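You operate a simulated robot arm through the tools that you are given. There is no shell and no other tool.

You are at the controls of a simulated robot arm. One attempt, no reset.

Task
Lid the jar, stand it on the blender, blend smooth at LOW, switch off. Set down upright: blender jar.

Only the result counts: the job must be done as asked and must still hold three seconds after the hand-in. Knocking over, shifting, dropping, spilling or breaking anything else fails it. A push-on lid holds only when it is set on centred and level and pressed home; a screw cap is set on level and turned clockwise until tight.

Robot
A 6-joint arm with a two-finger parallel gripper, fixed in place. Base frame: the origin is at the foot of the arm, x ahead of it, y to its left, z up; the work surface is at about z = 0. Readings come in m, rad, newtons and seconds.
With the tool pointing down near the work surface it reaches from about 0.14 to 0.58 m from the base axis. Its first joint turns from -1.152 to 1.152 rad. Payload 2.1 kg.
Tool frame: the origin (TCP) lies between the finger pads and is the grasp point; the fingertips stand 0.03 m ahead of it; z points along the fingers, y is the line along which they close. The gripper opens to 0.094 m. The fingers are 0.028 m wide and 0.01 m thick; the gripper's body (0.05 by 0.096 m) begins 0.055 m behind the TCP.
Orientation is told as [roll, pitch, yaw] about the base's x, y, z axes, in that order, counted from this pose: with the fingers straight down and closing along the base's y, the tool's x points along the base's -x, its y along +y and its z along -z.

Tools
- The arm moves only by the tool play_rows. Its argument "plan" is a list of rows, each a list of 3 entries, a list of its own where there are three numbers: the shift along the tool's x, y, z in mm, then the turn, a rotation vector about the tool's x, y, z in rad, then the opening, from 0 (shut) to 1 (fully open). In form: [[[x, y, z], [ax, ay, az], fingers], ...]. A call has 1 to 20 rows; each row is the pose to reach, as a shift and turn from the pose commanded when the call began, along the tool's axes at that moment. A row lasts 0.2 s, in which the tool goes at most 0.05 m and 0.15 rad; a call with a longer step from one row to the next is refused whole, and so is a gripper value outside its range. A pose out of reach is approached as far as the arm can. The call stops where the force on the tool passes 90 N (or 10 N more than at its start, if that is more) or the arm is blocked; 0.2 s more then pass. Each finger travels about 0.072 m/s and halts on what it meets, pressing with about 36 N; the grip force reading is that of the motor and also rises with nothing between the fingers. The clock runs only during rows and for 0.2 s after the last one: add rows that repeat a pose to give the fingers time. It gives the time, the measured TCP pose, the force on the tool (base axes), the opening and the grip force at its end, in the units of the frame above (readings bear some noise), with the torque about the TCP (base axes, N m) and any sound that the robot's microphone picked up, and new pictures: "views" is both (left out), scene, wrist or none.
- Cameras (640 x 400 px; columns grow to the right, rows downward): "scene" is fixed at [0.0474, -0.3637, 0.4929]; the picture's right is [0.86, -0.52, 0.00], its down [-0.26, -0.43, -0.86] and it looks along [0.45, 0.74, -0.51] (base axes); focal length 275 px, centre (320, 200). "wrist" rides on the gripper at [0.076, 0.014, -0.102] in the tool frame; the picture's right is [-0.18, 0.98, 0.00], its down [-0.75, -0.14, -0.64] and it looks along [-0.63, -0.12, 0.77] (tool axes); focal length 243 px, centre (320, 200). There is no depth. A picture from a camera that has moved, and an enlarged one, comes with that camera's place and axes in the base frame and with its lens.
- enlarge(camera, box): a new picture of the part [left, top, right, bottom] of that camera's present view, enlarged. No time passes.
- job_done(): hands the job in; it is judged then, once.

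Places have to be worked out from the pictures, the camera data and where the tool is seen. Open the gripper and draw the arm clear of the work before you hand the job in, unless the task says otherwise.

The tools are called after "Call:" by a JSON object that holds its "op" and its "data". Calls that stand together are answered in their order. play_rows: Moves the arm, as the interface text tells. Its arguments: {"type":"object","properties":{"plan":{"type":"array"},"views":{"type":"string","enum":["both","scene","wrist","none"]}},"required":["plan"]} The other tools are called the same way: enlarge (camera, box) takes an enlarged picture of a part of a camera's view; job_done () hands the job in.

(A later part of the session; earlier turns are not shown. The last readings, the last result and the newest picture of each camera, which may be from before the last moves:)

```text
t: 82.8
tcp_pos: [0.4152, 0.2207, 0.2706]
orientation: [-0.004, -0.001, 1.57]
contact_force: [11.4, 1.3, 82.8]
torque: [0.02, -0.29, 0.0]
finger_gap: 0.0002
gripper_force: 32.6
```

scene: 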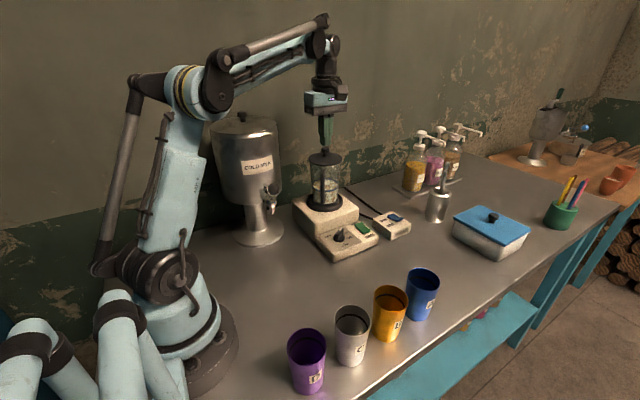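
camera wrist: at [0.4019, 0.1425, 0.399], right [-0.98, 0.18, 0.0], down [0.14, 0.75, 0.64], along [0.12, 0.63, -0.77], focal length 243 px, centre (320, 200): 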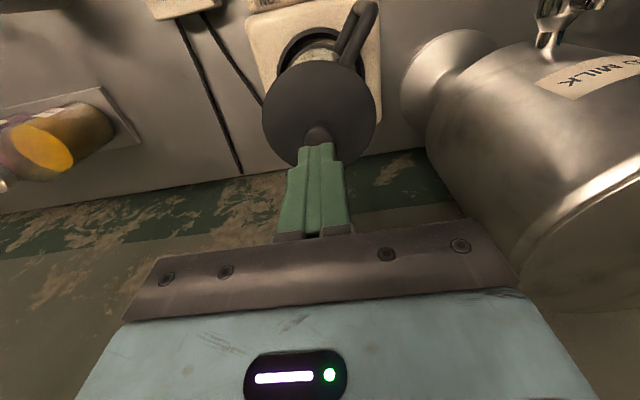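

Pressed with 83 N. I raise, open, come down around the knob and grip it to test the hold with a small pull.

Call:
{"op": "play_rows", "data": {"plan": [[[0, 0, -5], [0, 0, 0], 0], [[0, 0, -15], [0, 0, 0], 0.2], [[0, 0, -30], [0, 0, 0], 0.45], [[0, 0, -30], [0, 0, 0], 0.45], [[0, 0, -30], [0, 0, 0], 0.45]], "views": "both"}}

Call:
{"op": "enlarge", "data": {"camera": "wrist", "box": [220, 40, 420, 220]}}

Call:
{"op": "enlarge", "data": {"camera": "scene", "box": [295, 140, 355, 215]}}

```text
t: 84.0
tcp_pos: [0.4171, 0.2203, 0.2968]
orientation: [0.0, 0.0, 1.571]
contact_force: [0.1, 0.2, 0.4]
torque: [0.02, -0.01, 0.0]
finger_gap: 0.0423
gripper_force: 0.0
camera wrist: at [0.4029, 0.1434, 0.3976], right [-0.98, 0.18, 0.0], down [0.14, 0.75, 0.64], along [0.12, 0.63, -0.77], focal length 243 px, centre (320, 200)
```

scene: 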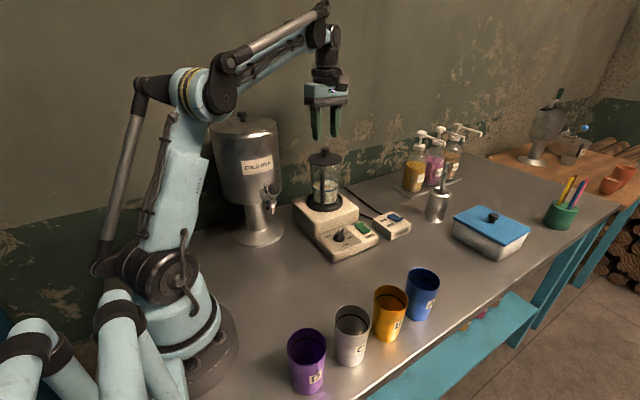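
wrist: 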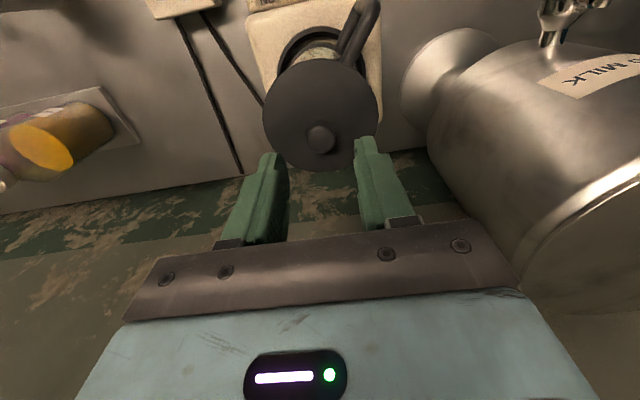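

```text
2.22 times, centred on (320, 130) of wrist
camera zoom: at [0.4029, 0.1434, 0.3976], right [-0.98, 0.18, 0.0], down [0.14, 0.75, 0.64], along [0.12, 0.63, -0.77], focal length 539 px, centre (320, 356)
```

zoom: 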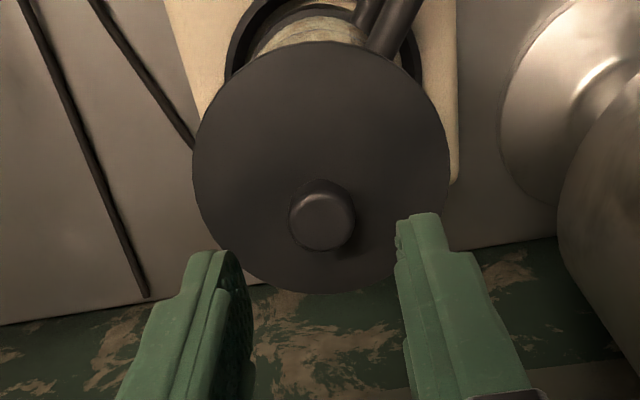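

```text
5.33 times, centred on (325, 178) of scene
camera zoom: at [0.0474, -0.3637, 0.4929], right [0.86, -0.52, 0.0], down [-0.26, -0.43, -0.86], along [0.45, 0.74, -0.51], focal length 1465 px, centre (293, 320)
```

zoom: 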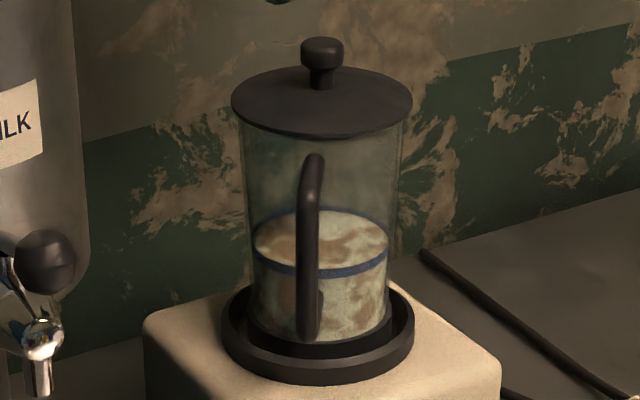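

The lid looks level and centred. I lower the open fingers around the knob and grip it.

Call:
{"op": "play_rows", "data": {"plan": [[[0.7, 0, 15], [0, 0, 0], 0.45], [[0.7, 0, 30], [0, 0, 0], 0.45], [[0.7, 0, 42], [0, 0, 0], 0.45], [[0.7, 0, 46], [0, 0, 0], 0.45], [[0.7, 0, 46], [0, 0, 0], 0.45], [[0.7, 0, 46], [0, 0, 0], 0.3], [[0.7, 0, 46], [0, 0, 0], 0.22], [[0.7, 0, 46], [0, 0, 0], 0.1], [[0.7, 0, 46], [0, 0, 0], 0.1]], "views": "none"}}

```text
t: 86.0
tcp_pos: [0.4161, 0.2198, 0.2498]
orientation: [-0.001, 0.0, 1.57]
contact_force: [-1.2, -0.5, 0.2]
torque: [0.01, 0.0, 0.02]
finger_gap: 0.0203
gripper_force: 35.8
```

Gripped at 20.3 mm without force. Now a gentle 1.5 mm pull upward, reading the force.

Call:
{"op": "play_rows", "data": {"plan": [[[0, 0, -0.7], [0, 0, 0], 0.1], [[0, 0, -1.5], [0, 0, 0], 0.1], [[0, 0, -1.5], [0, 0, 0], 0.1]], "views": "both"}}

Call:
{"op": "enlarge", "data": {"camera": "scene", "box": [308, 155, 346, 177]}}

Call:
{"op": "enlarge", "data": {"camera": "scene", "box": [300, 176, 350, 216]}}

```text
t: 86.8
tcp_pos: [0.4168, 0.2182, 0.2532]
orientation: [0.0, 0.0, 1.571]
contact_force: [0.8, 0.4, -0.1]
torque: [0.0, 0.01, 0.01]
finger_gap: 0.0202
gripper_force: 35.3
camera wrist: at [0.403, 0.1423, 0.3536], right [-0.98, 0.18, 0.0], down [0.14, 0.75, 0.64], along [0.12, 0.63, -0.77], focal length 243 px, centre (320, 200)
```

scene: 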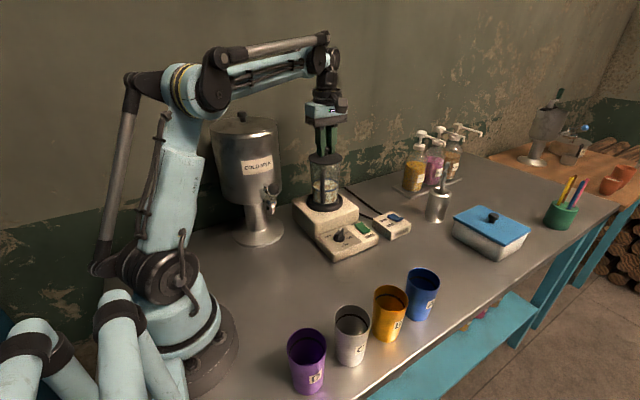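
wrist: 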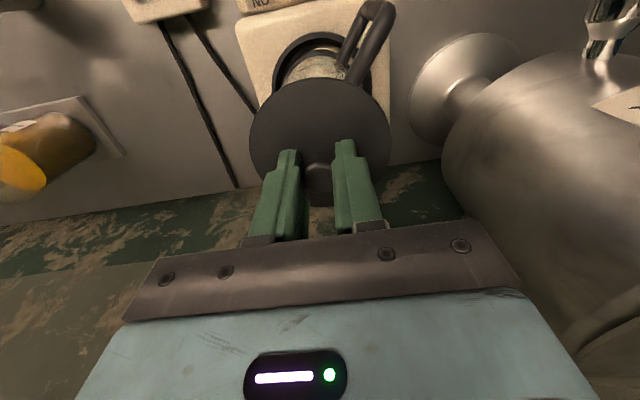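

```text
16.00 times, centred on (327, 166) of scene
camera zoom: at [0.0474, -0.3637, 0.4929], right [0.86, -0.52, 0.0], down [-0.26, -0.43, -0.86], along [0.45, 0.74, -0.51], focal length 4395 px, centre (208, 744)
```

zoom: 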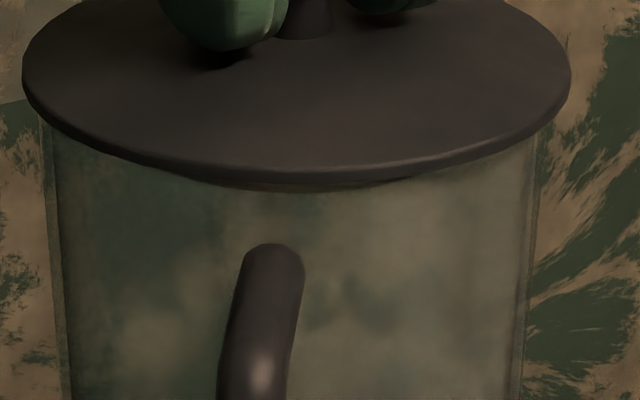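

```text
10.00 times, centred on (325, 196) of scene
camera zoom: at [0.0474, -0.3637, 0.4929], right [0.86, -0.52, 0.0], down [-0.26, -0.43, -0.86], along [0.45, 0.74, -0.51], focal length 2747 px, centre (270, 240)
```

zoom: 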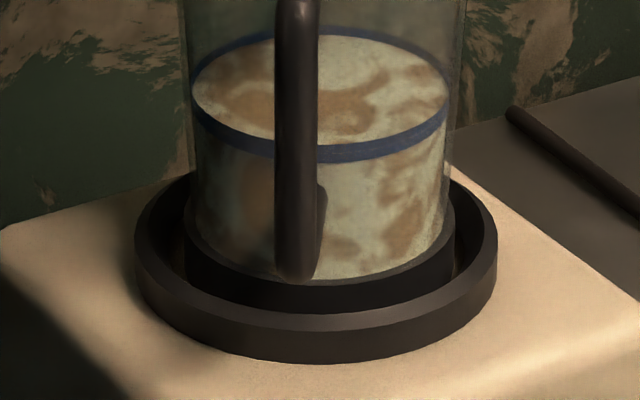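

The lid came up again without resistance, so it isn't held yet. I raise it to nearly the height of the scene camera to see the profile of its underside.

Call:
{"op": "play_rows", "data": {"plan": [[[0, 0, -15], [0, 0, 0], 0.1], [[0, 0, -45], [0, 0, 0], 0.1], [[0, 0, -85], [0, 0, 0], 0.1], [[0, 0, -125], [0, 0, 0], 0.1], [[0, 0, -160], [0, 0, 0], 0.1], [[0, 0, -175], [0, 0, 0], 0.1], [[0, 0, -175], [0, 0, 0], 0.1]], "views": "both"}}

Call:
{"op": "enlarge", "data": {"camera": "scene", "box": [295, 50, 355, 120]}}

Call:
{"op": "enlarge", "data": {"camera": "scene", "box": [295, 130, 355, 190]}}

```text
t: 88.4
tcp_pos: [0.3858, 0.2046, 0.3838]
orientation: [-0.001, 0.002, 1.572]
contact_force: [0.8, -0.3, -0.4]
torque: [0.01, -0.03, -0.01]
finger_gap: 0.0203
gripper_force: 36.2
out of reach, approached as far as the arm can: row 4, 5, 6, 7
camera wrist: at [0.3716, 0.1285, 0.4841], right [-0.98, 0.18, 0.0], down [0.14, 0.75, 0.64], along [0.12, 0.63, -0.77], focal length 243 px, centre (320, 200)
```

scene: 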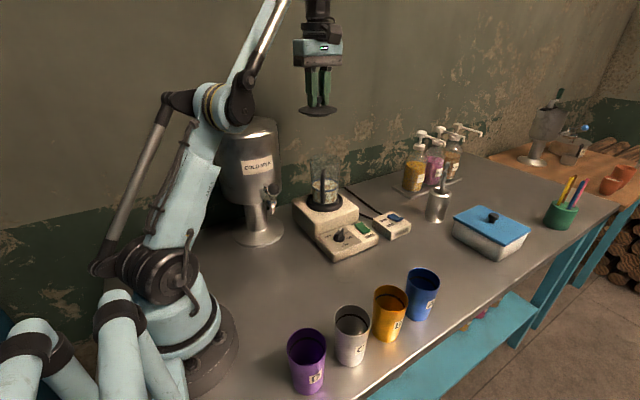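
wrist: 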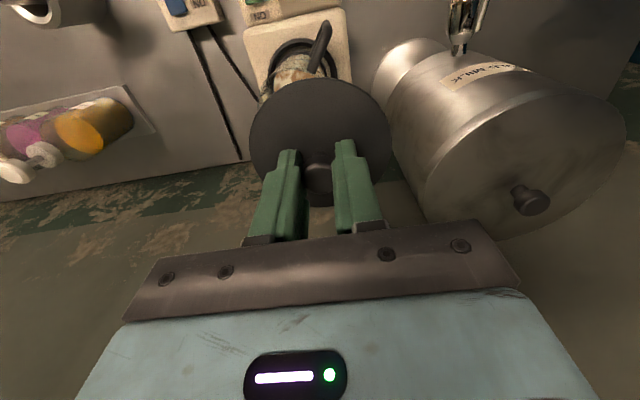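

```text
5.71 times, centred on (325, 85) of scene
camera zoom: at [0.0473, -0.3637, 0.4929], right [0.86, -0.52, 0.0], down [-0.26, -0.43, -0.86], along [0.45, 0.74, -0.51], focal length 1570 px, centre (291, 857)
```

zoom: 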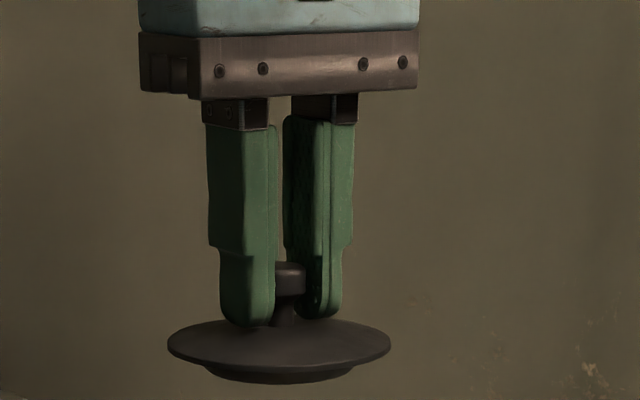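

```text
6.67 times, centred on (325, 160) of scene
camera zoom: at [0.0473, -0.3637, 0.4929], right [0.86, -0.52, 0.0], down [-0.26, -0.43, -0.86], along [0.45, 0.74, -0.51], focal length 1831 px, centre (287, 467)
```

zoom: 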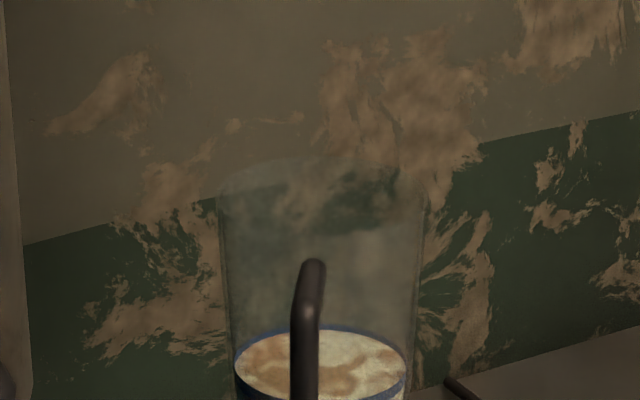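

I enlarge the underside of the lid.

Call:
{"op": "enlarge", "data": {"camera": "scene", "box": [298, 98, 344, 122]}}

Call:
{"op": "enlarge", "data": {"camera": "scene", "box": [305, 148, 347, 172]}}

```text
13.91 times, centred on (321, 110) of scene
camera zoom: at [0.0473, -0.3637, 0.4929], right [0.86, -0.52, 0.0], down [-0.26, -0.43, -0.86], along [0.45, 0.74, -0.51], focal length 3822 px, centre (306, 1452)
```

zoom: 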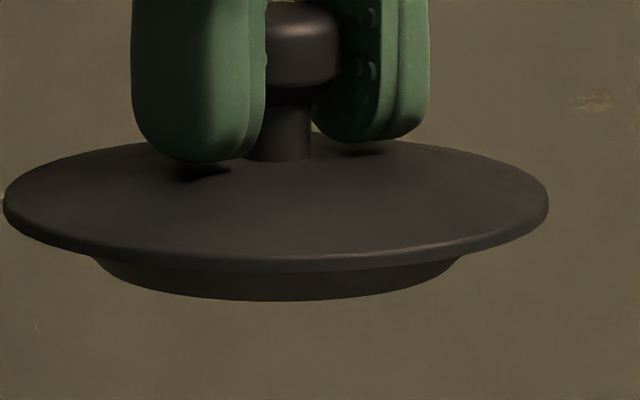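

```text
15.24 times, centred on (326, 160) of scene
camera zoom: at [0.0473, -0.3637, 0.4929], right [0.86, -0.52, 0.0], down [-0.26, -0.43, -0.86], along [0.45, 0.74, -0.51], focal length 4186 px, centre (229, 810)
```

zoom: 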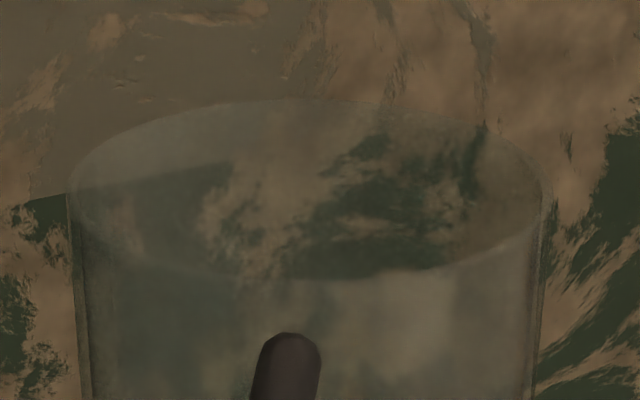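

The underside has an 8–9 mm plug about 31 mm in radius, smaller than the glass mouth, and the flange rests on the rim; so exact centring must come from me. I zoom on the jar in the wrist view to find its axis again.

Call:
{"op": "enlarge", "data": {"camera": "wrist", "box": [240, 0, 360, 110]}}

Call:
{"op": "enlarge", "data": {"camera": "scene", "box": [300, 180, 350, 215]}}

```text
3.64 times, centred on (300, 55) of wrist
camera zoom: at [0.3716, 0.1285, 0.4841], right [-0.98, 0.18, 0.0], down [0.14, 0.75, 0.64], along [0.12, 0.63, -0.77], focal length 882 px, centre (393, 727)
```

zoom: 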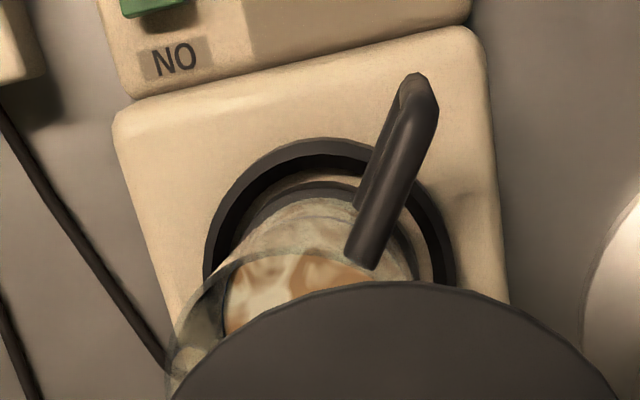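

```text
11.43 times, centred on (325, 198) of scene
camera zoom: at [0.0473, -0.3637, 0.4929], right [0.86, -0.52, 0.0], down [-0.26, -0.43, -0.86], along [0.45, 0.74, -0.51], focal length 3140 px, centre (263, 229)
```

zoom: 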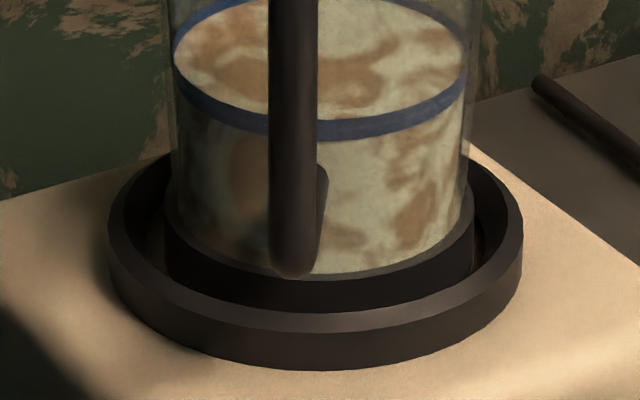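

The jar itself is upright (base and rim axes agree). I bring the hand back down a little to see where the commanded pose now is.

Call:
{"op": "play_rows", "data": {"plan": [[[0, 0, 20], [0, 0, 0], 0.1], [[0, 0, 40], [0, 0, 0], 0.1], [[0, 0, 40], [0, 0, 0], 0.1]], "views": "none"}}

```text
t: 89.2
tcp_pos: [0.3861, 0.204, 0.3423]
orientation: [0.0, 0.0, 1.57]
contact_force: [0.1, -0.4, -0.6]
torque: [-0.03, 0.02, 0.0]
finger_gap: 0.0201
gripper_force: 35.7
```

The command base is the attained pose. I move back over the jar at this height.

Call:
{"op": "play_rows", "data": {"plan": [[[-8, -15, 0], [0, 0, 0], 0.1], [[-15.7, -29, 0], [0, 0, 0], 0.1], [[-15.7, -29, 30], [0, 0, 0], 0.1], [[-15.7, -29, 50], [0, 0, 0], 0.1], [[-15.7, -29, 50], [0, 0, 0], 0.1], [[-15.7, -29, 50], [0, 0, 0], 0.1]], "views": "both"}}

Call:
{"op": "enlarge", "data": {"camera": "wrist", "box": [255, 10, 385, 100]}}

Call:
{"op": "enlarge", "data": {"camera": "scene", "box": [302, 125, 350, 175]}}

```text
t: 90.6
tcp_pos: [0.4153, 0.2205, 0.2928]
orientation: [-0.001, -0.001, 1.572]
contact_force: [0.9, 0.1, -0.6]
torque: [-0.04, 0.03, -0.01]
finger_gap: 0.0202
gripper_force: 35.9
camera wrist: at [0.4014, 0.1434, 0.3933], right [-0.98, 0.18, 0.0], down [0.14, 0.75, 0.64], along [0.12, 0.63, -0.77], focal length 243 px, centre (320, 200)
```

scene: 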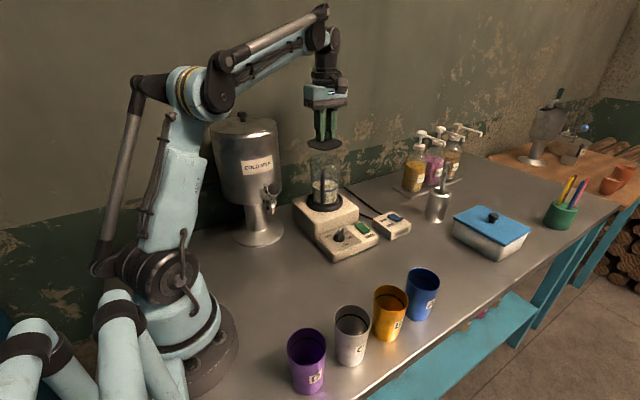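
wrist: 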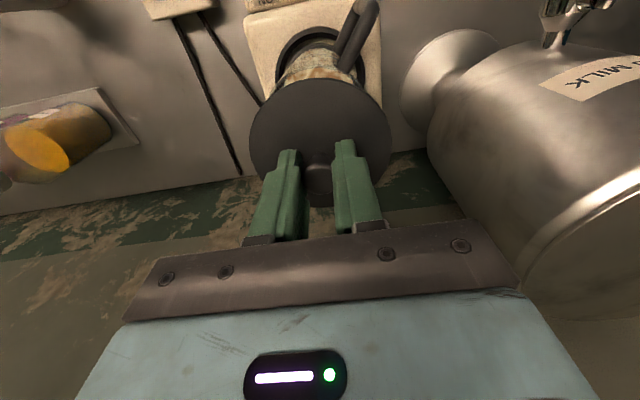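

```text
4.44 times, centred on (320, 55) of wrist
camera zoom: at [0.4014, 0.1434, 0.3933], right [-0.98, 0.18, 0.0], down [0.14, 0.75, 0.64], along [0.12, 0.63, -0.77], focal length 1078 px, centre (320, 844)
```

zoom: 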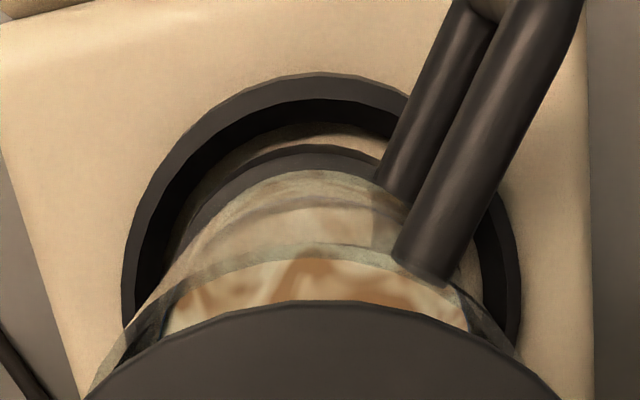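

```text
8.00 times, centred on (326, 150) of scene
camera zoom: at [0.0474, -0.3637, 0.4929], right [0.86, -0.52, 0.0], down [-0.26, -0.43, -0.86], along [0.45, 0.74, -0.51], focal length 2198 px, centre (272, 600)
```

zoom: 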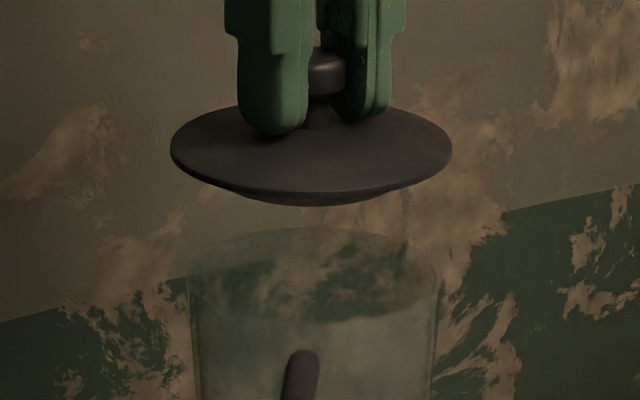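

I zoom in for precise left/right edges of lid and glass in the scene view.

Call:
{"op": "enlarge", "data": {"camera": "scene", "box": [306, 136, 346, 160]}}

Call:
{"op": "enlarge", "data": {"camera": "scene", "box": [306, 152, 346, 176]}}

Call:
{"op": "enlarge", "data": {"camera": "wrist", "box": [265, 50, 385, 110]}}

```text
16.00 times, centred on (326, 148) of scene
camera zoom: at [0.0474, -0.3637, 0.4929], right [0.86, -0.52, 0.0], down [-0.26, -0.43, -0.86], along [0.45, 0.74, -0.51], focal length 4395 px, centre (224, 1032)
```

zoom: 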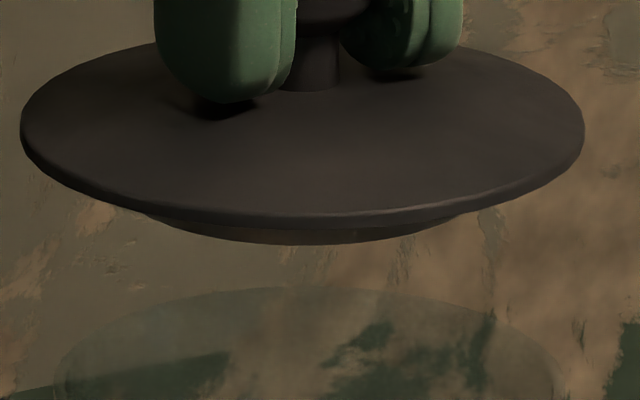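

```text
16.00 times, centred on (326, 164) of scene
camera zoom: at [0.0474, -0.3637, 0.4929], right [0.86, -0.52, 0.0], down [-0.26, -0.43, -0.86], along [0.45, 0.74, -0.51], focal length 4395 px, centre (224, 776)
```

zoom: 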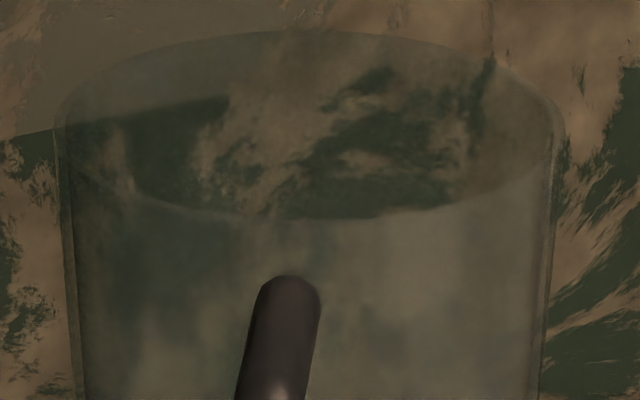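

```text
5.33 times, centred on (325, 80) of wrist
camera zoom: at [0.4014, 0.1434, 0.3933], right [-0.98, 0.18, 0.0], down [0.14, 0.75, 0.64], along [0.12, 0.63, -0.77], focal length 1294 px, centre (293, 840)
```

zoom: 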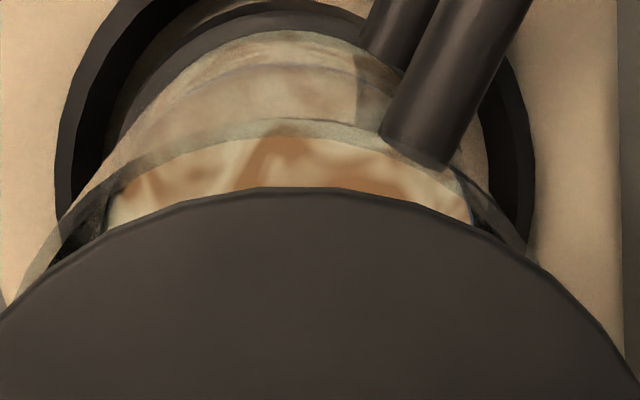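

Scene and wrist agree that the jar axis lies about +1.5 mm in x and ~0 in y from the lid. I shift by that and lower to just above contact.

Call:
{"op": "play_rows", "data": {"plan": [[[0.2, -1.5, 5], [0, 0, 0], 0.1], [[0.2, -1.5, 18], [0, 0, 0], 0.1], [[0.2, -1.5, 30], [0, 0, 0], 0.1], [[0.2, -1.5, 38], [0, 0, 0], 0.1], [[0.2, -1.5, 41], [0, 0, 0], 0.1], [[0.2, -1.5, 41], [0, 0, 0], 0.1], [[0.2, -1.5, 41], [0, 0, 0], 0.1]], "views": "both"}}

Call:
{"op": "enlarge", "data": {"camera": "scene", "box": [306, 152, 346, 176]}}

Call:
{"op": "enlarge", "data": {"camera": "wrist", "box": [255, 40, 385, 110]}}

```text
t: 92.2
tcp_pos: [0.4167, 0.2203, 0.2514]
orientation: [0.0, 0.001, 1.57]
contact_force: [1.0, 0.2, -0.5]
torque: [-0.02, 0.02, 0.01]
finger_gap: 0.0205
gripper_force: 36.0
camera wrist: at [0.4025, 0.1432, 0.3521], right [-0.98, 0.18, 0.0], down [0.14, 0.75, 0.64], along [0.12, 0.63, -0.77], focal length 243 px, centre (320, 200)
```

scene: 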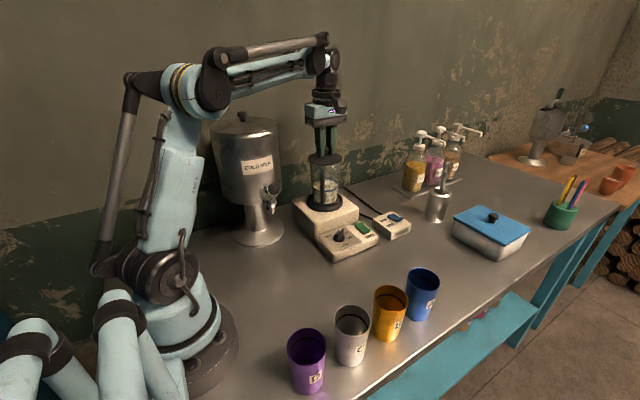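
wrist: 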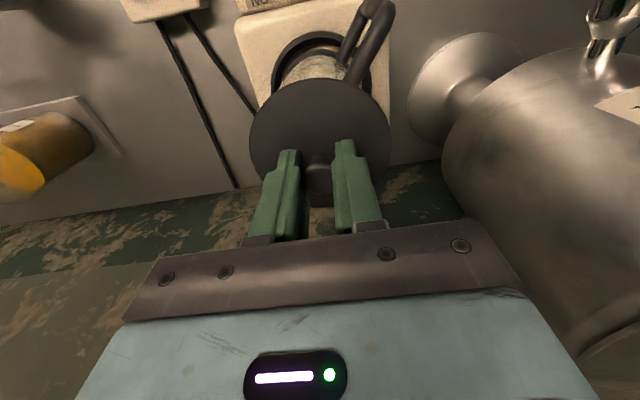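

```text
16.00 times, centred on (326, 164) of scene
camera zoom: at [0.0474, -0.3637, 0.4929], right [0.86, -0.52, 0.0], down [-0.26, -0.43, -0.86], along [0.45, 0.74, -0.51], focal length 4395 px, centre (224, 776)
```

zoom: 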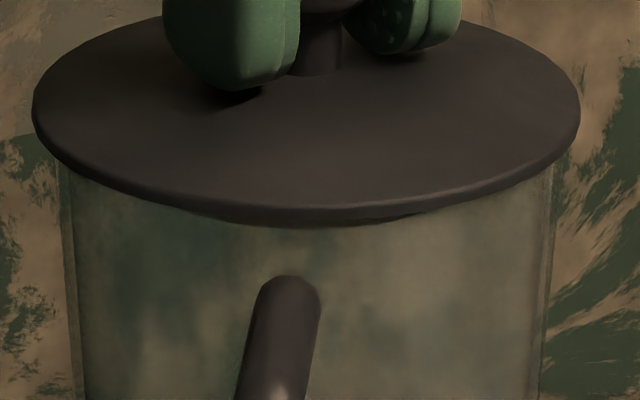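

```text
4.92 times, centred on (320, 75) of wrist
camera zoom: at [0.4025, 0.1432, 0.3521], right [-0.98, 0.18, 0.0], down [0.14, 0.75, 0.64], along [0.12, 0.63, -0.77], focal length 1194 px, centre (320, 815)
```

zoom: 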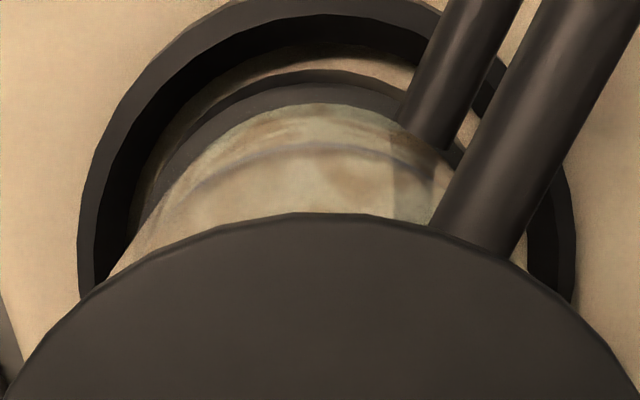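

About 0.7 mm remains along the scene's right direction. I correct and lower to light contact.

Call:
{"op": "play_rows", "data": {"plan": [[[0.2, -0.6, 0.5], [0, 0, 0], 0.1], [[0.2, -0.6, 1.3], [0, 0, 0], 0.1], [[0.2, -0.6, 2.0], [0, 0, 0], 0.1], [[0.2, -0.6, 2.0], [0, 0, 0], 0.1]], "views": "none"}}

```text
t: 93.2
tcp_pos: [0.4164, 0.2188, 0.2497]
orientation: [0.0, -0.001, 1.57]
contact_force: [0.7, 1.2, 1.8]
torque: [-0.02, -0.03, 0.0]
finger_gap: 0.0201
gripper_force: 36.4
```

Light contact begins. I press on gradually while watching force, torque and sound.

Call:
{"op": "play_rows", "data": {"plan": [[[0, 0, 0.5], [0, 0, 0], 0.1], [[0, 0, 1.0], [0, 0, 0], 0.1], [[0, 0, 1.0], [0, 0, 0], 0.1]], "views": "none"}}

Call:
{"op": "play_rows", "data": {"plan": [[[0, 0, 0.5], [0, 0, 0], 0.0], [[0, 0, 1.0], [0, 0, 0], 0.0], [[0, 0, 1.0], [0, 0, 0], 0.0]], "views": "none"}}

```text
t: 94.0
tcp_pos: [0.4177, 0.2197, 0.2515]
orientation: [-0.002, 0.0, 1.569]
contact_force: [1.4, 2.1, 23.9]
torque: [0.14, -0.03, 0.1]
finger_gap: 0.0201
gripper_force: 36.1
```

```text
t: 94.8
tcp_pos: [0.4173, 0.219, 0.2493]
orientation: [-0.002, -0.002, 1.572]
contact_force: [5.8, 5.4, 45.3]
torque: [0.18, -0.14, 0.1]
finger_gap: 0.0204
gripper_force: 35.9
```

45 N, well centred. I press on (fingers may slide until the tips bear on the flange) to about 80 N.

Call:
{"op": "play_rows", "data": {"plan": [[[0, 0, 1], [0, 0, 0], 0.0], [[0, 0, 2], [0, 0, 0], 0.0], [[0, 0, 3], [0, 0, 0], 0.0], [[0, 0, 3], [0, 0, 0], 0.0]], "views": "none"}}

```text
t: 95.8
tcp_pos: [0.4157, 0.2187, 0.2474]
orientation: [0.0, 0.001, 1.571]
contact_force: [-1.9, 2.4, 50.6]
torque: [0.13, 0.19, 0.07]
finger_gap: 0.0199
gripper_force: 36.8
```

Call:
{"op": "play_rows", "data": {"plan": [[[0, 0, 0.8], [0, 0, 0], 0.0], [[0, 0, 1.6], [0, 0, 0], 0.0], [[0, 0, 1.6], [0, 0, 0], 0.0]], "views": "both"}}

Call:
{"op": "enlarge", "data": {"camera": "scene", "box": [306, 152, 346, 176]}}

```text
t: 96.6
tcp_pos: [0.4158, 0.2189, 0.2459]
orientation: [-0.003, -0.001, 1.571]
contact_force: [0.8, 7.3, 81.1]
torque: [0.25, 0.24, 0.03]
finger_gap: 0.0203
gripper_force: 36.2
camera wrist: at [0.4028, 0.1417, 0.3468], right [-0.98, 0.18, 0.0], down [0.14, 0.75, 0.64], along [0.12, 0.63, -0.76], focal length 243 px, centre (320, 200)
```

scene: 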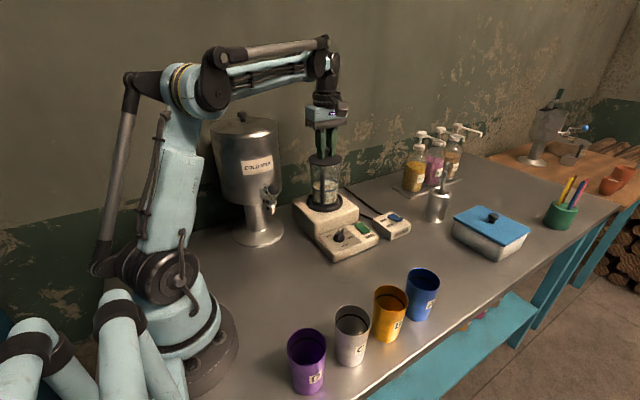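
wrist: 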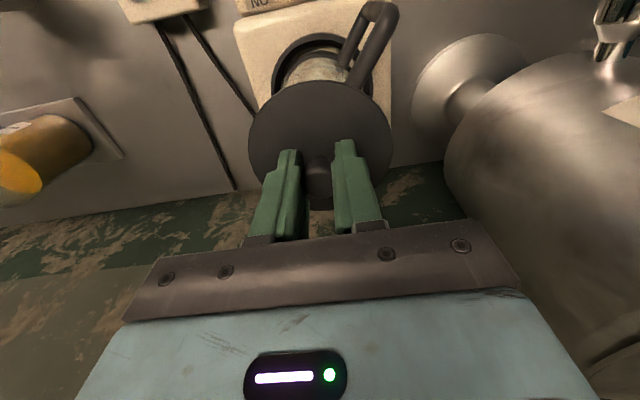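

```text
16.00 times, centred on (326, 164) of scene
camera zoom: at [0.047, -0.3639, 0.4928], right [0.86, -0.52, 0.0], down [-0.26, -0.43, -0.86], along [0.45, 0.74, -0.51], focal length 4395 px, centre (224, 776)
```

zoom: 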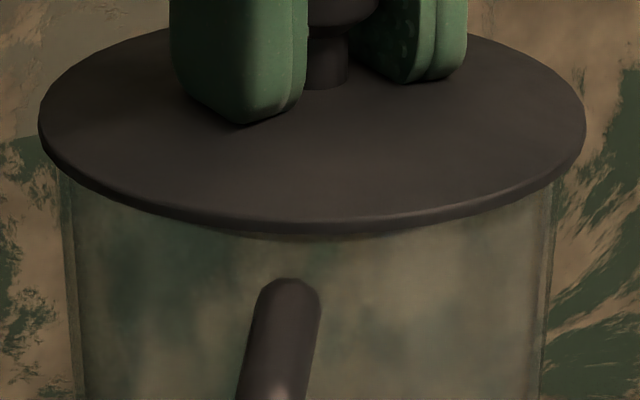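

81 N applied, flange down on the rim. I relieve it and test the hold again with a small pull.

Call:
{"op": "play_rows", "data": {"plan": [[[0, 0, -1.5], [0, 0, 0], 0.0], [[0, 0, -3], [0, 0, 0], 0.0], [[0, 0, -4], [0, 0, 0], 0.0], [[0, 0, -4], [0, 0, 0], 0.0]], "views": "none"}}

Call:
{"op": "play_rows", "data": {"plan": [[[0, 0, -1], [0, 0, 0], 0.0], [[0, 0, -2], [0, 0, 0], 0.0], [[0, 0, -2], [0, 0, 0], 0.0]], "views": "scene"}}

Call:
{"op": "enlarge", "data": {"camera": "scene", "box": [306, 152, 346, 176]}}

```text
t: 97.6
tcp_pos: [0.4186, 0.2168, 0.2463]
orientation: [0.001, 0.001, 1.568]
contact_force: [-4.9, 4.0, 13.0]
torque: [0.21, 0.29, -0.01]
finger_gap: 0.0199
gripper_force: 35.9
```

```text
t: 98.4
tcp_pos: [0.4177, 0.2185, 0.2493]
orientation: [0.001, 0.0, 1.57]
contact_force: [0.0, 0.7, -0.3]
torque: [0.02, 0.0, 0.02]
finger_gap: 0.0201
gripper_force: 36.3
```

scene: 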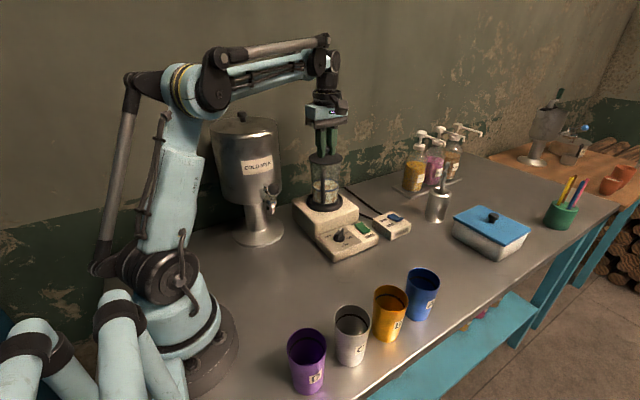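

```text
16.00 times, centred on (326, 164) of scene
camera zoom: at [0.0474, -0.3637, 0.4929], right [0.86, -0.52, 0.0], down [-0.26, -0.43, -0.86], along [0.45, 0.74, -0.51], focal length 4395 px, centre (224, 776)
```

zoom: 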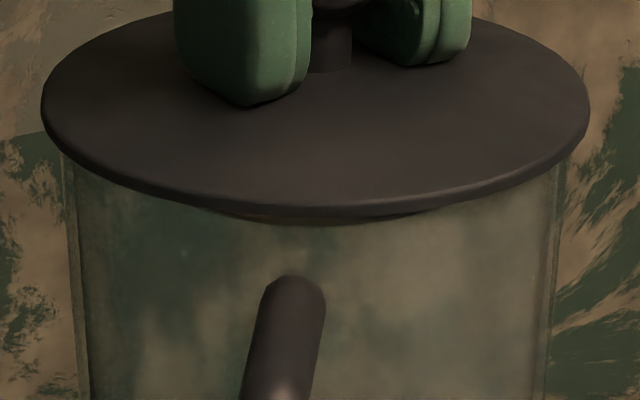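

Still loose. To judge the centring in the other direction I rest the lid on the jar, release it, and look at it from yaw 0 (camera on the -x side).

Call:
{"op": "play_rows", "data": {"plan": [[[0, 0, 1], [0, 0, 0], 0.0], [[0, 0, 1.8], [0, 0, 0], 0.0], [[0, 0, 1.8], [0, 0, 0], 0.0], [[0, 0, 1.8], [0, 0, 0], 0.3], [[0, 0, 1.8], [0, 0, 0], 0.45], [[0, 0, 1.8], [0, 0, 0], 0.45], [[0, 0, -20], [0, 0, 0], 0.45], [[0, 0, -45], [0, 0, 0], 0.45], [[0, 0, -60], [0, 0, 0], 0.45], [[0, 0, -60], [0, 0, 0], 0.45]], "views": "both"}}

Call:
{"op": "enlarge", "data": {"camera": "wrist", "box": [250, 20, 390, 130]}}

Call:
{"op": "enlarge", "data": {"camera": "scene", "box": [306, 152, 346, 176]}}

```text
t: 100.6
tcp_pos: [0.4161, 0.2179, 0.3076]
orientation: [-0.002, -0.001, 1.571]
contact_force: [-0.1, 0.1, 0.0]
torque: [0.02, 0.01, 0.0]
finger_gap: 0.0422
gripper_force: 0.0
camera wrist: at [0.4024, 0.1415, 0.4087], right [-0.98, 0.18, 0.0], down [0.14, 0.75, 0.64], along [0.12, 0.63, -0.77], focal length 243 px, centre (320, 200)
```

scene: 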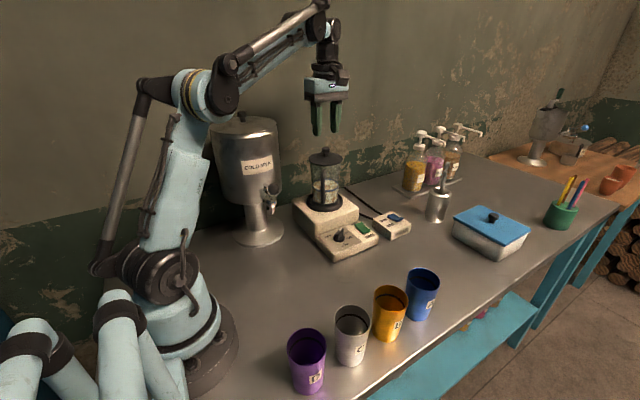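
wrist: 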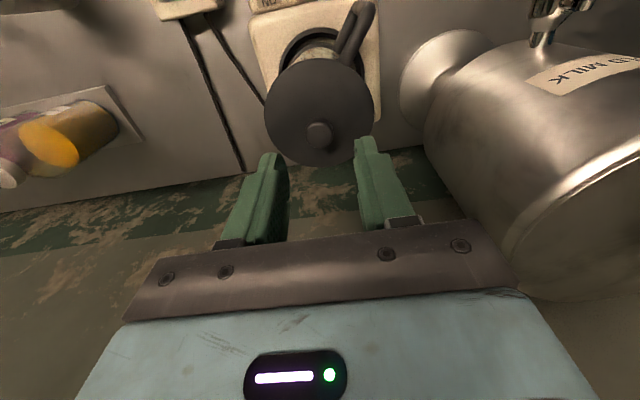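

```text
3.64 times, centred on (320, 75) of wrist
camera zoom: at [0.4024, 0.1415, 0.4087], right [-0.98, 0.18, 0.0], down [0.14, 0.75, 0.64], along [0.12, 0.63, -0.77], focal length 882 px, centre (320, 654)
```

zoom: 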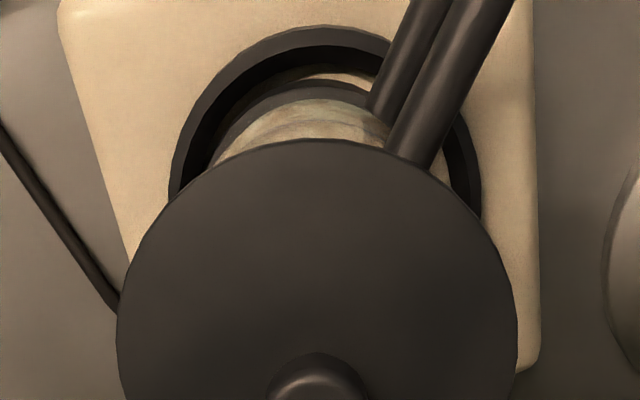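

```text
16.00 times, centred on (326, 164) of scene
camera zoom: at [0.0474, -0.3637, 0.4929], right [0.86, -0.52, 0.0], down [-0.26, -0.43, -0.86], along [0.45, 0.74, -0.51], focal length 4395 px, centre (224, 776)
```

zoom: 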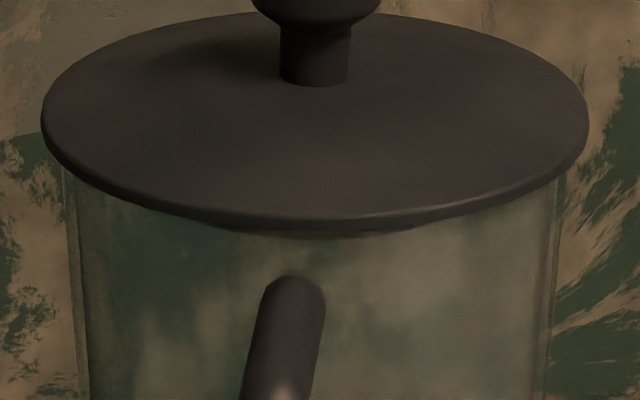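

The lid rests at the same height. I rotate the hand to yaw 0 to compare lid and glass edges along y.

Call:
{"op": "play_rows", "data": {"plan": [[[0, 0, 0], [0, 0, 0.1428], 0.45], [[0, 0, 0], [0, 0, 0.2856], 0.45], [[0, 0, 0], [0, 0, 0.4284], 0.45], [[0, 0, 0], [0, 0, 0.5712], 0.45], [[0, 0, 0], [0, 0, 0.714], 0.45], [[0, 0, 0], [0, 0, 0.8568], 0.45], [[0, 0, 0], [0, 0, 0.9996], 0.45], [[0, 0, 0], [0, 0, 1.1424], 0.45], [[0, 0, 0], [0, 0, 1.2852], 0.45], [[0, 0, 0], [0, 0, 1.428], 0.45], [[0, 0, 0], [0, 0, 1.5708], 0.45], [[0, 0, 0], [0, 0, 1.5708], 0.45]], "views": "both"}}

Call:
{"op": "enlarge", "data": {"camera": "wrist", "box": [240, 10, 400, 130]}}

```text
t: 103.2
tcp_pos: [0.4166, 0.2183, 0.3094]
orientation: [0.001, 0.0, -0.001]
contact_force: [0.0, 0.1, 0.7]
torque: [0.04, -0.02, -0.04]
finger_gap: 0.0422
gripper_force: 0.0
camera wrist: at [0.3413, 0.2326, 0.4105], right [0.19, 0.98, 0.0], down [0.75, -0.14, 0.64], along [0.63, -0.12, -0.77], focal length 243 px, centre (320, 200)
```

scene: 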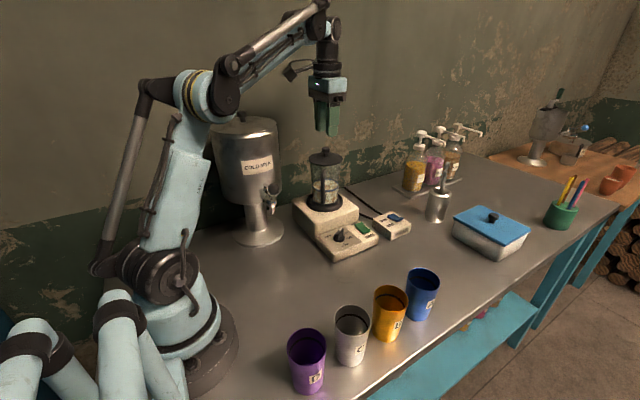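
wrist: 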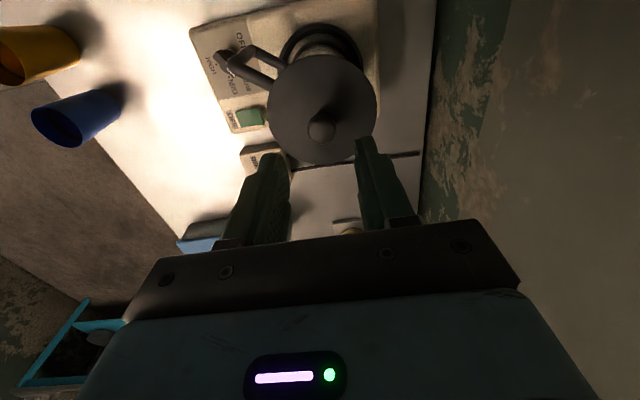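

```text
3.33 times, centred on (320, 70) of wrist
camera zoom: at [0.3413, 0.2326, 0.4105], right [0.19, 0.98, 0.0], down [0.75, -0.14, 0.64], along [0.63, -0.12, -0.77], focal length 809 px, centre (320, 633)
```

zoom: 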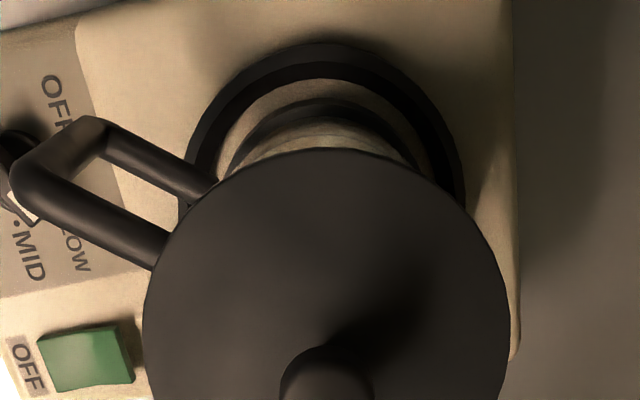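

From this side the lid is centred on the jar within about 0.5 mm in both directions. With this good centring I close the fingers and press on the knob from above.

Call:
{"op": "play_rows", "data": {"plan": [[[-0.7, 1.5, 0], [0, 0, 0], 0.2], [[-0.7, 1.5, 0], [0, 0, 0], 0.0], [[-0.7, 1.5, 10], [0, 0, 0], 0.0], [[-0.7, 1.5, 22], [0, 0, 0], 0.0], [[-0.7, 1.5, 30], [0, 0, 0], 0.0], [[-0.7, 1.5, 32], [0, 0, 0], 0.0], [[-0.7, 1.5, 32], [0, 0, 0], 0.0]], "views": "both"}}

Call:
{"op": "enlarge", "data": {"camera": "scene", "box": [296, 130, 356, 175]}}

Call:
{"op": "enlarge", "data": {"camera": "wrist", "box": [220, 40, 420, 220]}}

```text
t: 104.8
tcp_pos: [0.4169, 0.2201, 0.2783]
orientation: [0.0, 0.001, 0.002]
contact_force: [-0.4, -0.1, -1.2]
torque: [-0.02, 0.03, 0.03]
finger_gap: 0.0002
gripper_force: 33.4
camera wrist: at [0.342, 0.2342, 0.3786], right [0.18, 0.98, 0.0], down [0.75, -0.14, 0.64], along [0.63, -0.12, -0.77], focal length 243 px, centre (320, 200)
```

scene: 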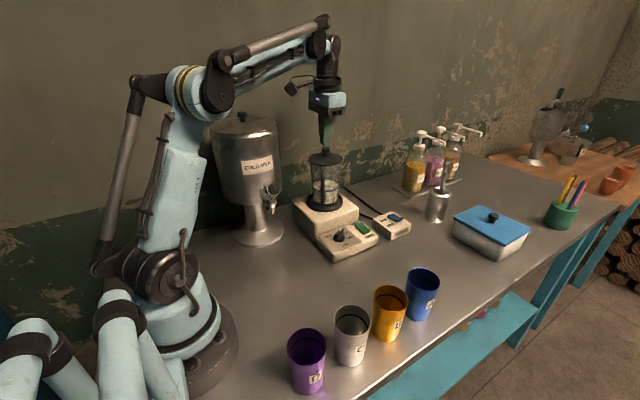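
wrist: 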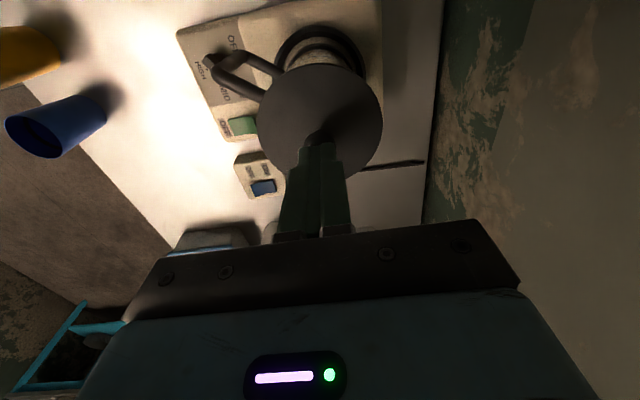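

```text
8.89 times, centred on (326, 152) of scene
camera zoom: at [0.0474, -0.3637, 0.4929], right [0.86, -0.52, 0.0], down [-0.26, -0.43, -0.86], along [0.45, 0.74, -0.51], focal length 2442 px, centre (267, 622)
```

zoom: 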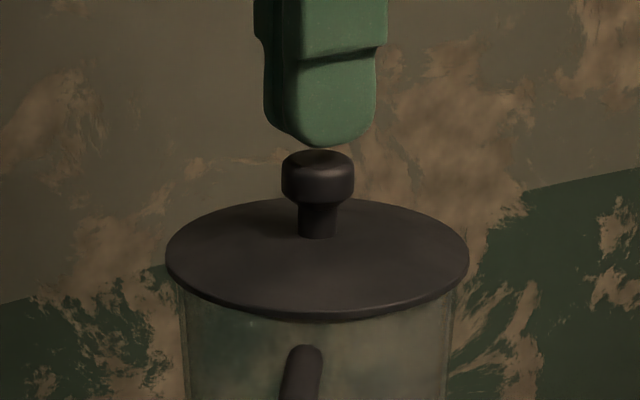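

```text
2.22 times, centred on (320, 130) of wrist
camera zoom: at [0.342, 0.2342, 0.3786], right [0.18, 0.98, 0.0], down [0.75, -0.14, 0.64], along [0.63, -0.12, -0.77], focal length 539 px, centre (320, 356)
```

zoom: 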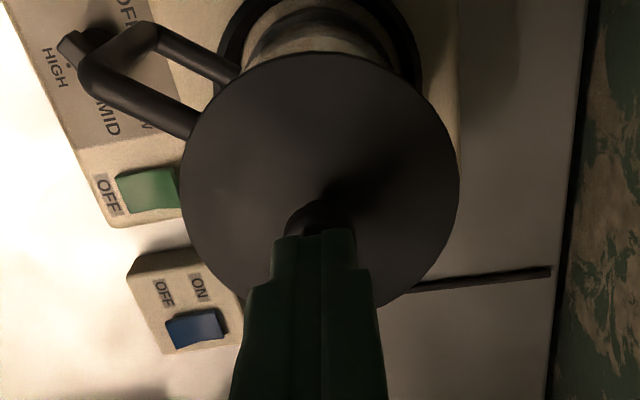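

The tips are right over the knob. I lower to contact and press, step by step.

Call:
{"op": "play_rows", "data": {"plan": [[[0, 0, 3], [0, 0, 0], 0.0], [[0, 0, 5], [0, 0, 0], 0.0], [[0, 0, 6], [0, 0, 0], 0.0], [[0, 0, 7], [0, 0, 0], 0.0], [[0, 0, 7], [0, 0, 0], 0.0]], "views": "none"}}

Call:
{"op": "play_rows", "data": {"plan": [[[0, 0, 1], [0, 0, 0], 0.0], [[0, 0, 1.5], [0, 0, 0], 0.0], [[0, 0, 1.5], [0, 0, 0], 0.0]], "views": "none"}}

```text
t: 106.0
tcp_pos: [0.4179, 0.2197, 0.2714]
orientation: [0.003, 0.0, 0.0]
contact_force: [0.6, 0.9, 20.1]
torque: [0.0, 0.07, 0.01]
finger_gap: 0.0
gripper_force: 32.8
```

```text
t: 106.8
tcp_pos: [0.4179, 0.2198, 0.2711]
orientation: [0.002, -0.002, 0.0]
contact_force: [11.0, 6.4, 64.5]
torque: [0.16, -0.24, 0.01]
finger_gap: 0.0001
gripper_force: 33.5
```

64 N. A bit more, to about 85 N.

Call:
{"op": "play_rows", "data": {"plan": [[[0, -0.3, 0.5], [0, 0, 0], 0.0], [[-0.5, -0.3, 1.0], [0, 0, 0], 0.0], [[-0.5, -0.3, 1.0], [0, 0, 0], 0.0], [[-0.5, -0.3, 1.0], [0, 0, 0], 0.0]], "views": "both"}}

Call:
{"op": "enlarge", "data": {"camera": "scene", "box": [306, 152, 346, 176]}}

```text
t: 107.8
tcp_pos: [0.4187, 0.2198, 0.2707]
orientation: [0.002, -0.003, 0.0]
contact_force: [8.3, 8.9, 87.8]
torque: [0.23, -0.11, -0.01]
finger_gap: 0.0003
gripper_force: 33.4
camera wrist: at [0.3417, 0.2335, 0.3719], right [0.18, 0.98, 0.0], down [0.75, -0.14, 0.64], along [0.63, -0.12, -0.77], focal length 243 px, centre (320, 200)
```

scene: 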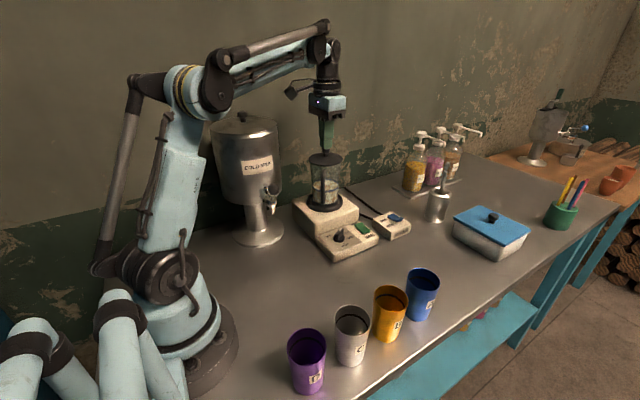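
wrist: 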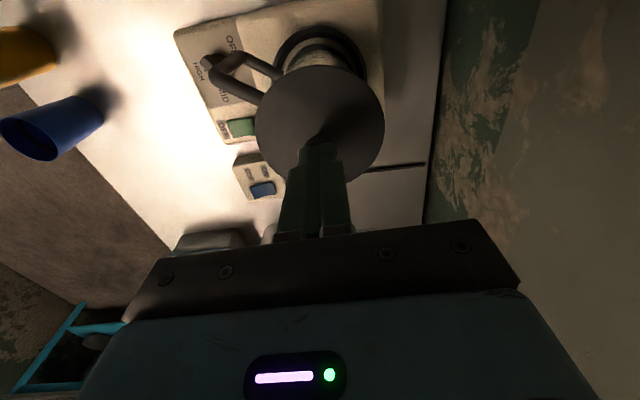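

```text
16.00 times, centred on (326, 164) of scene
camera zoom: at [0.047, -0.3639, 0.4928], right [0.86, -0.52, 0.0], down [-0.26, -0.43, -0.86], along [0.45, 0.74, -0.51], focal length 4395 px, centre (224, 776)
```

zoom: 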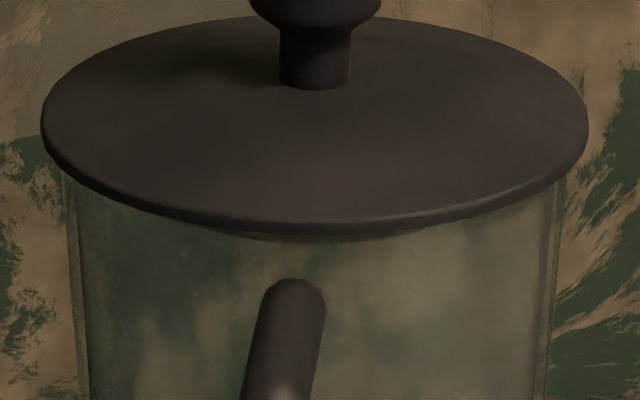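

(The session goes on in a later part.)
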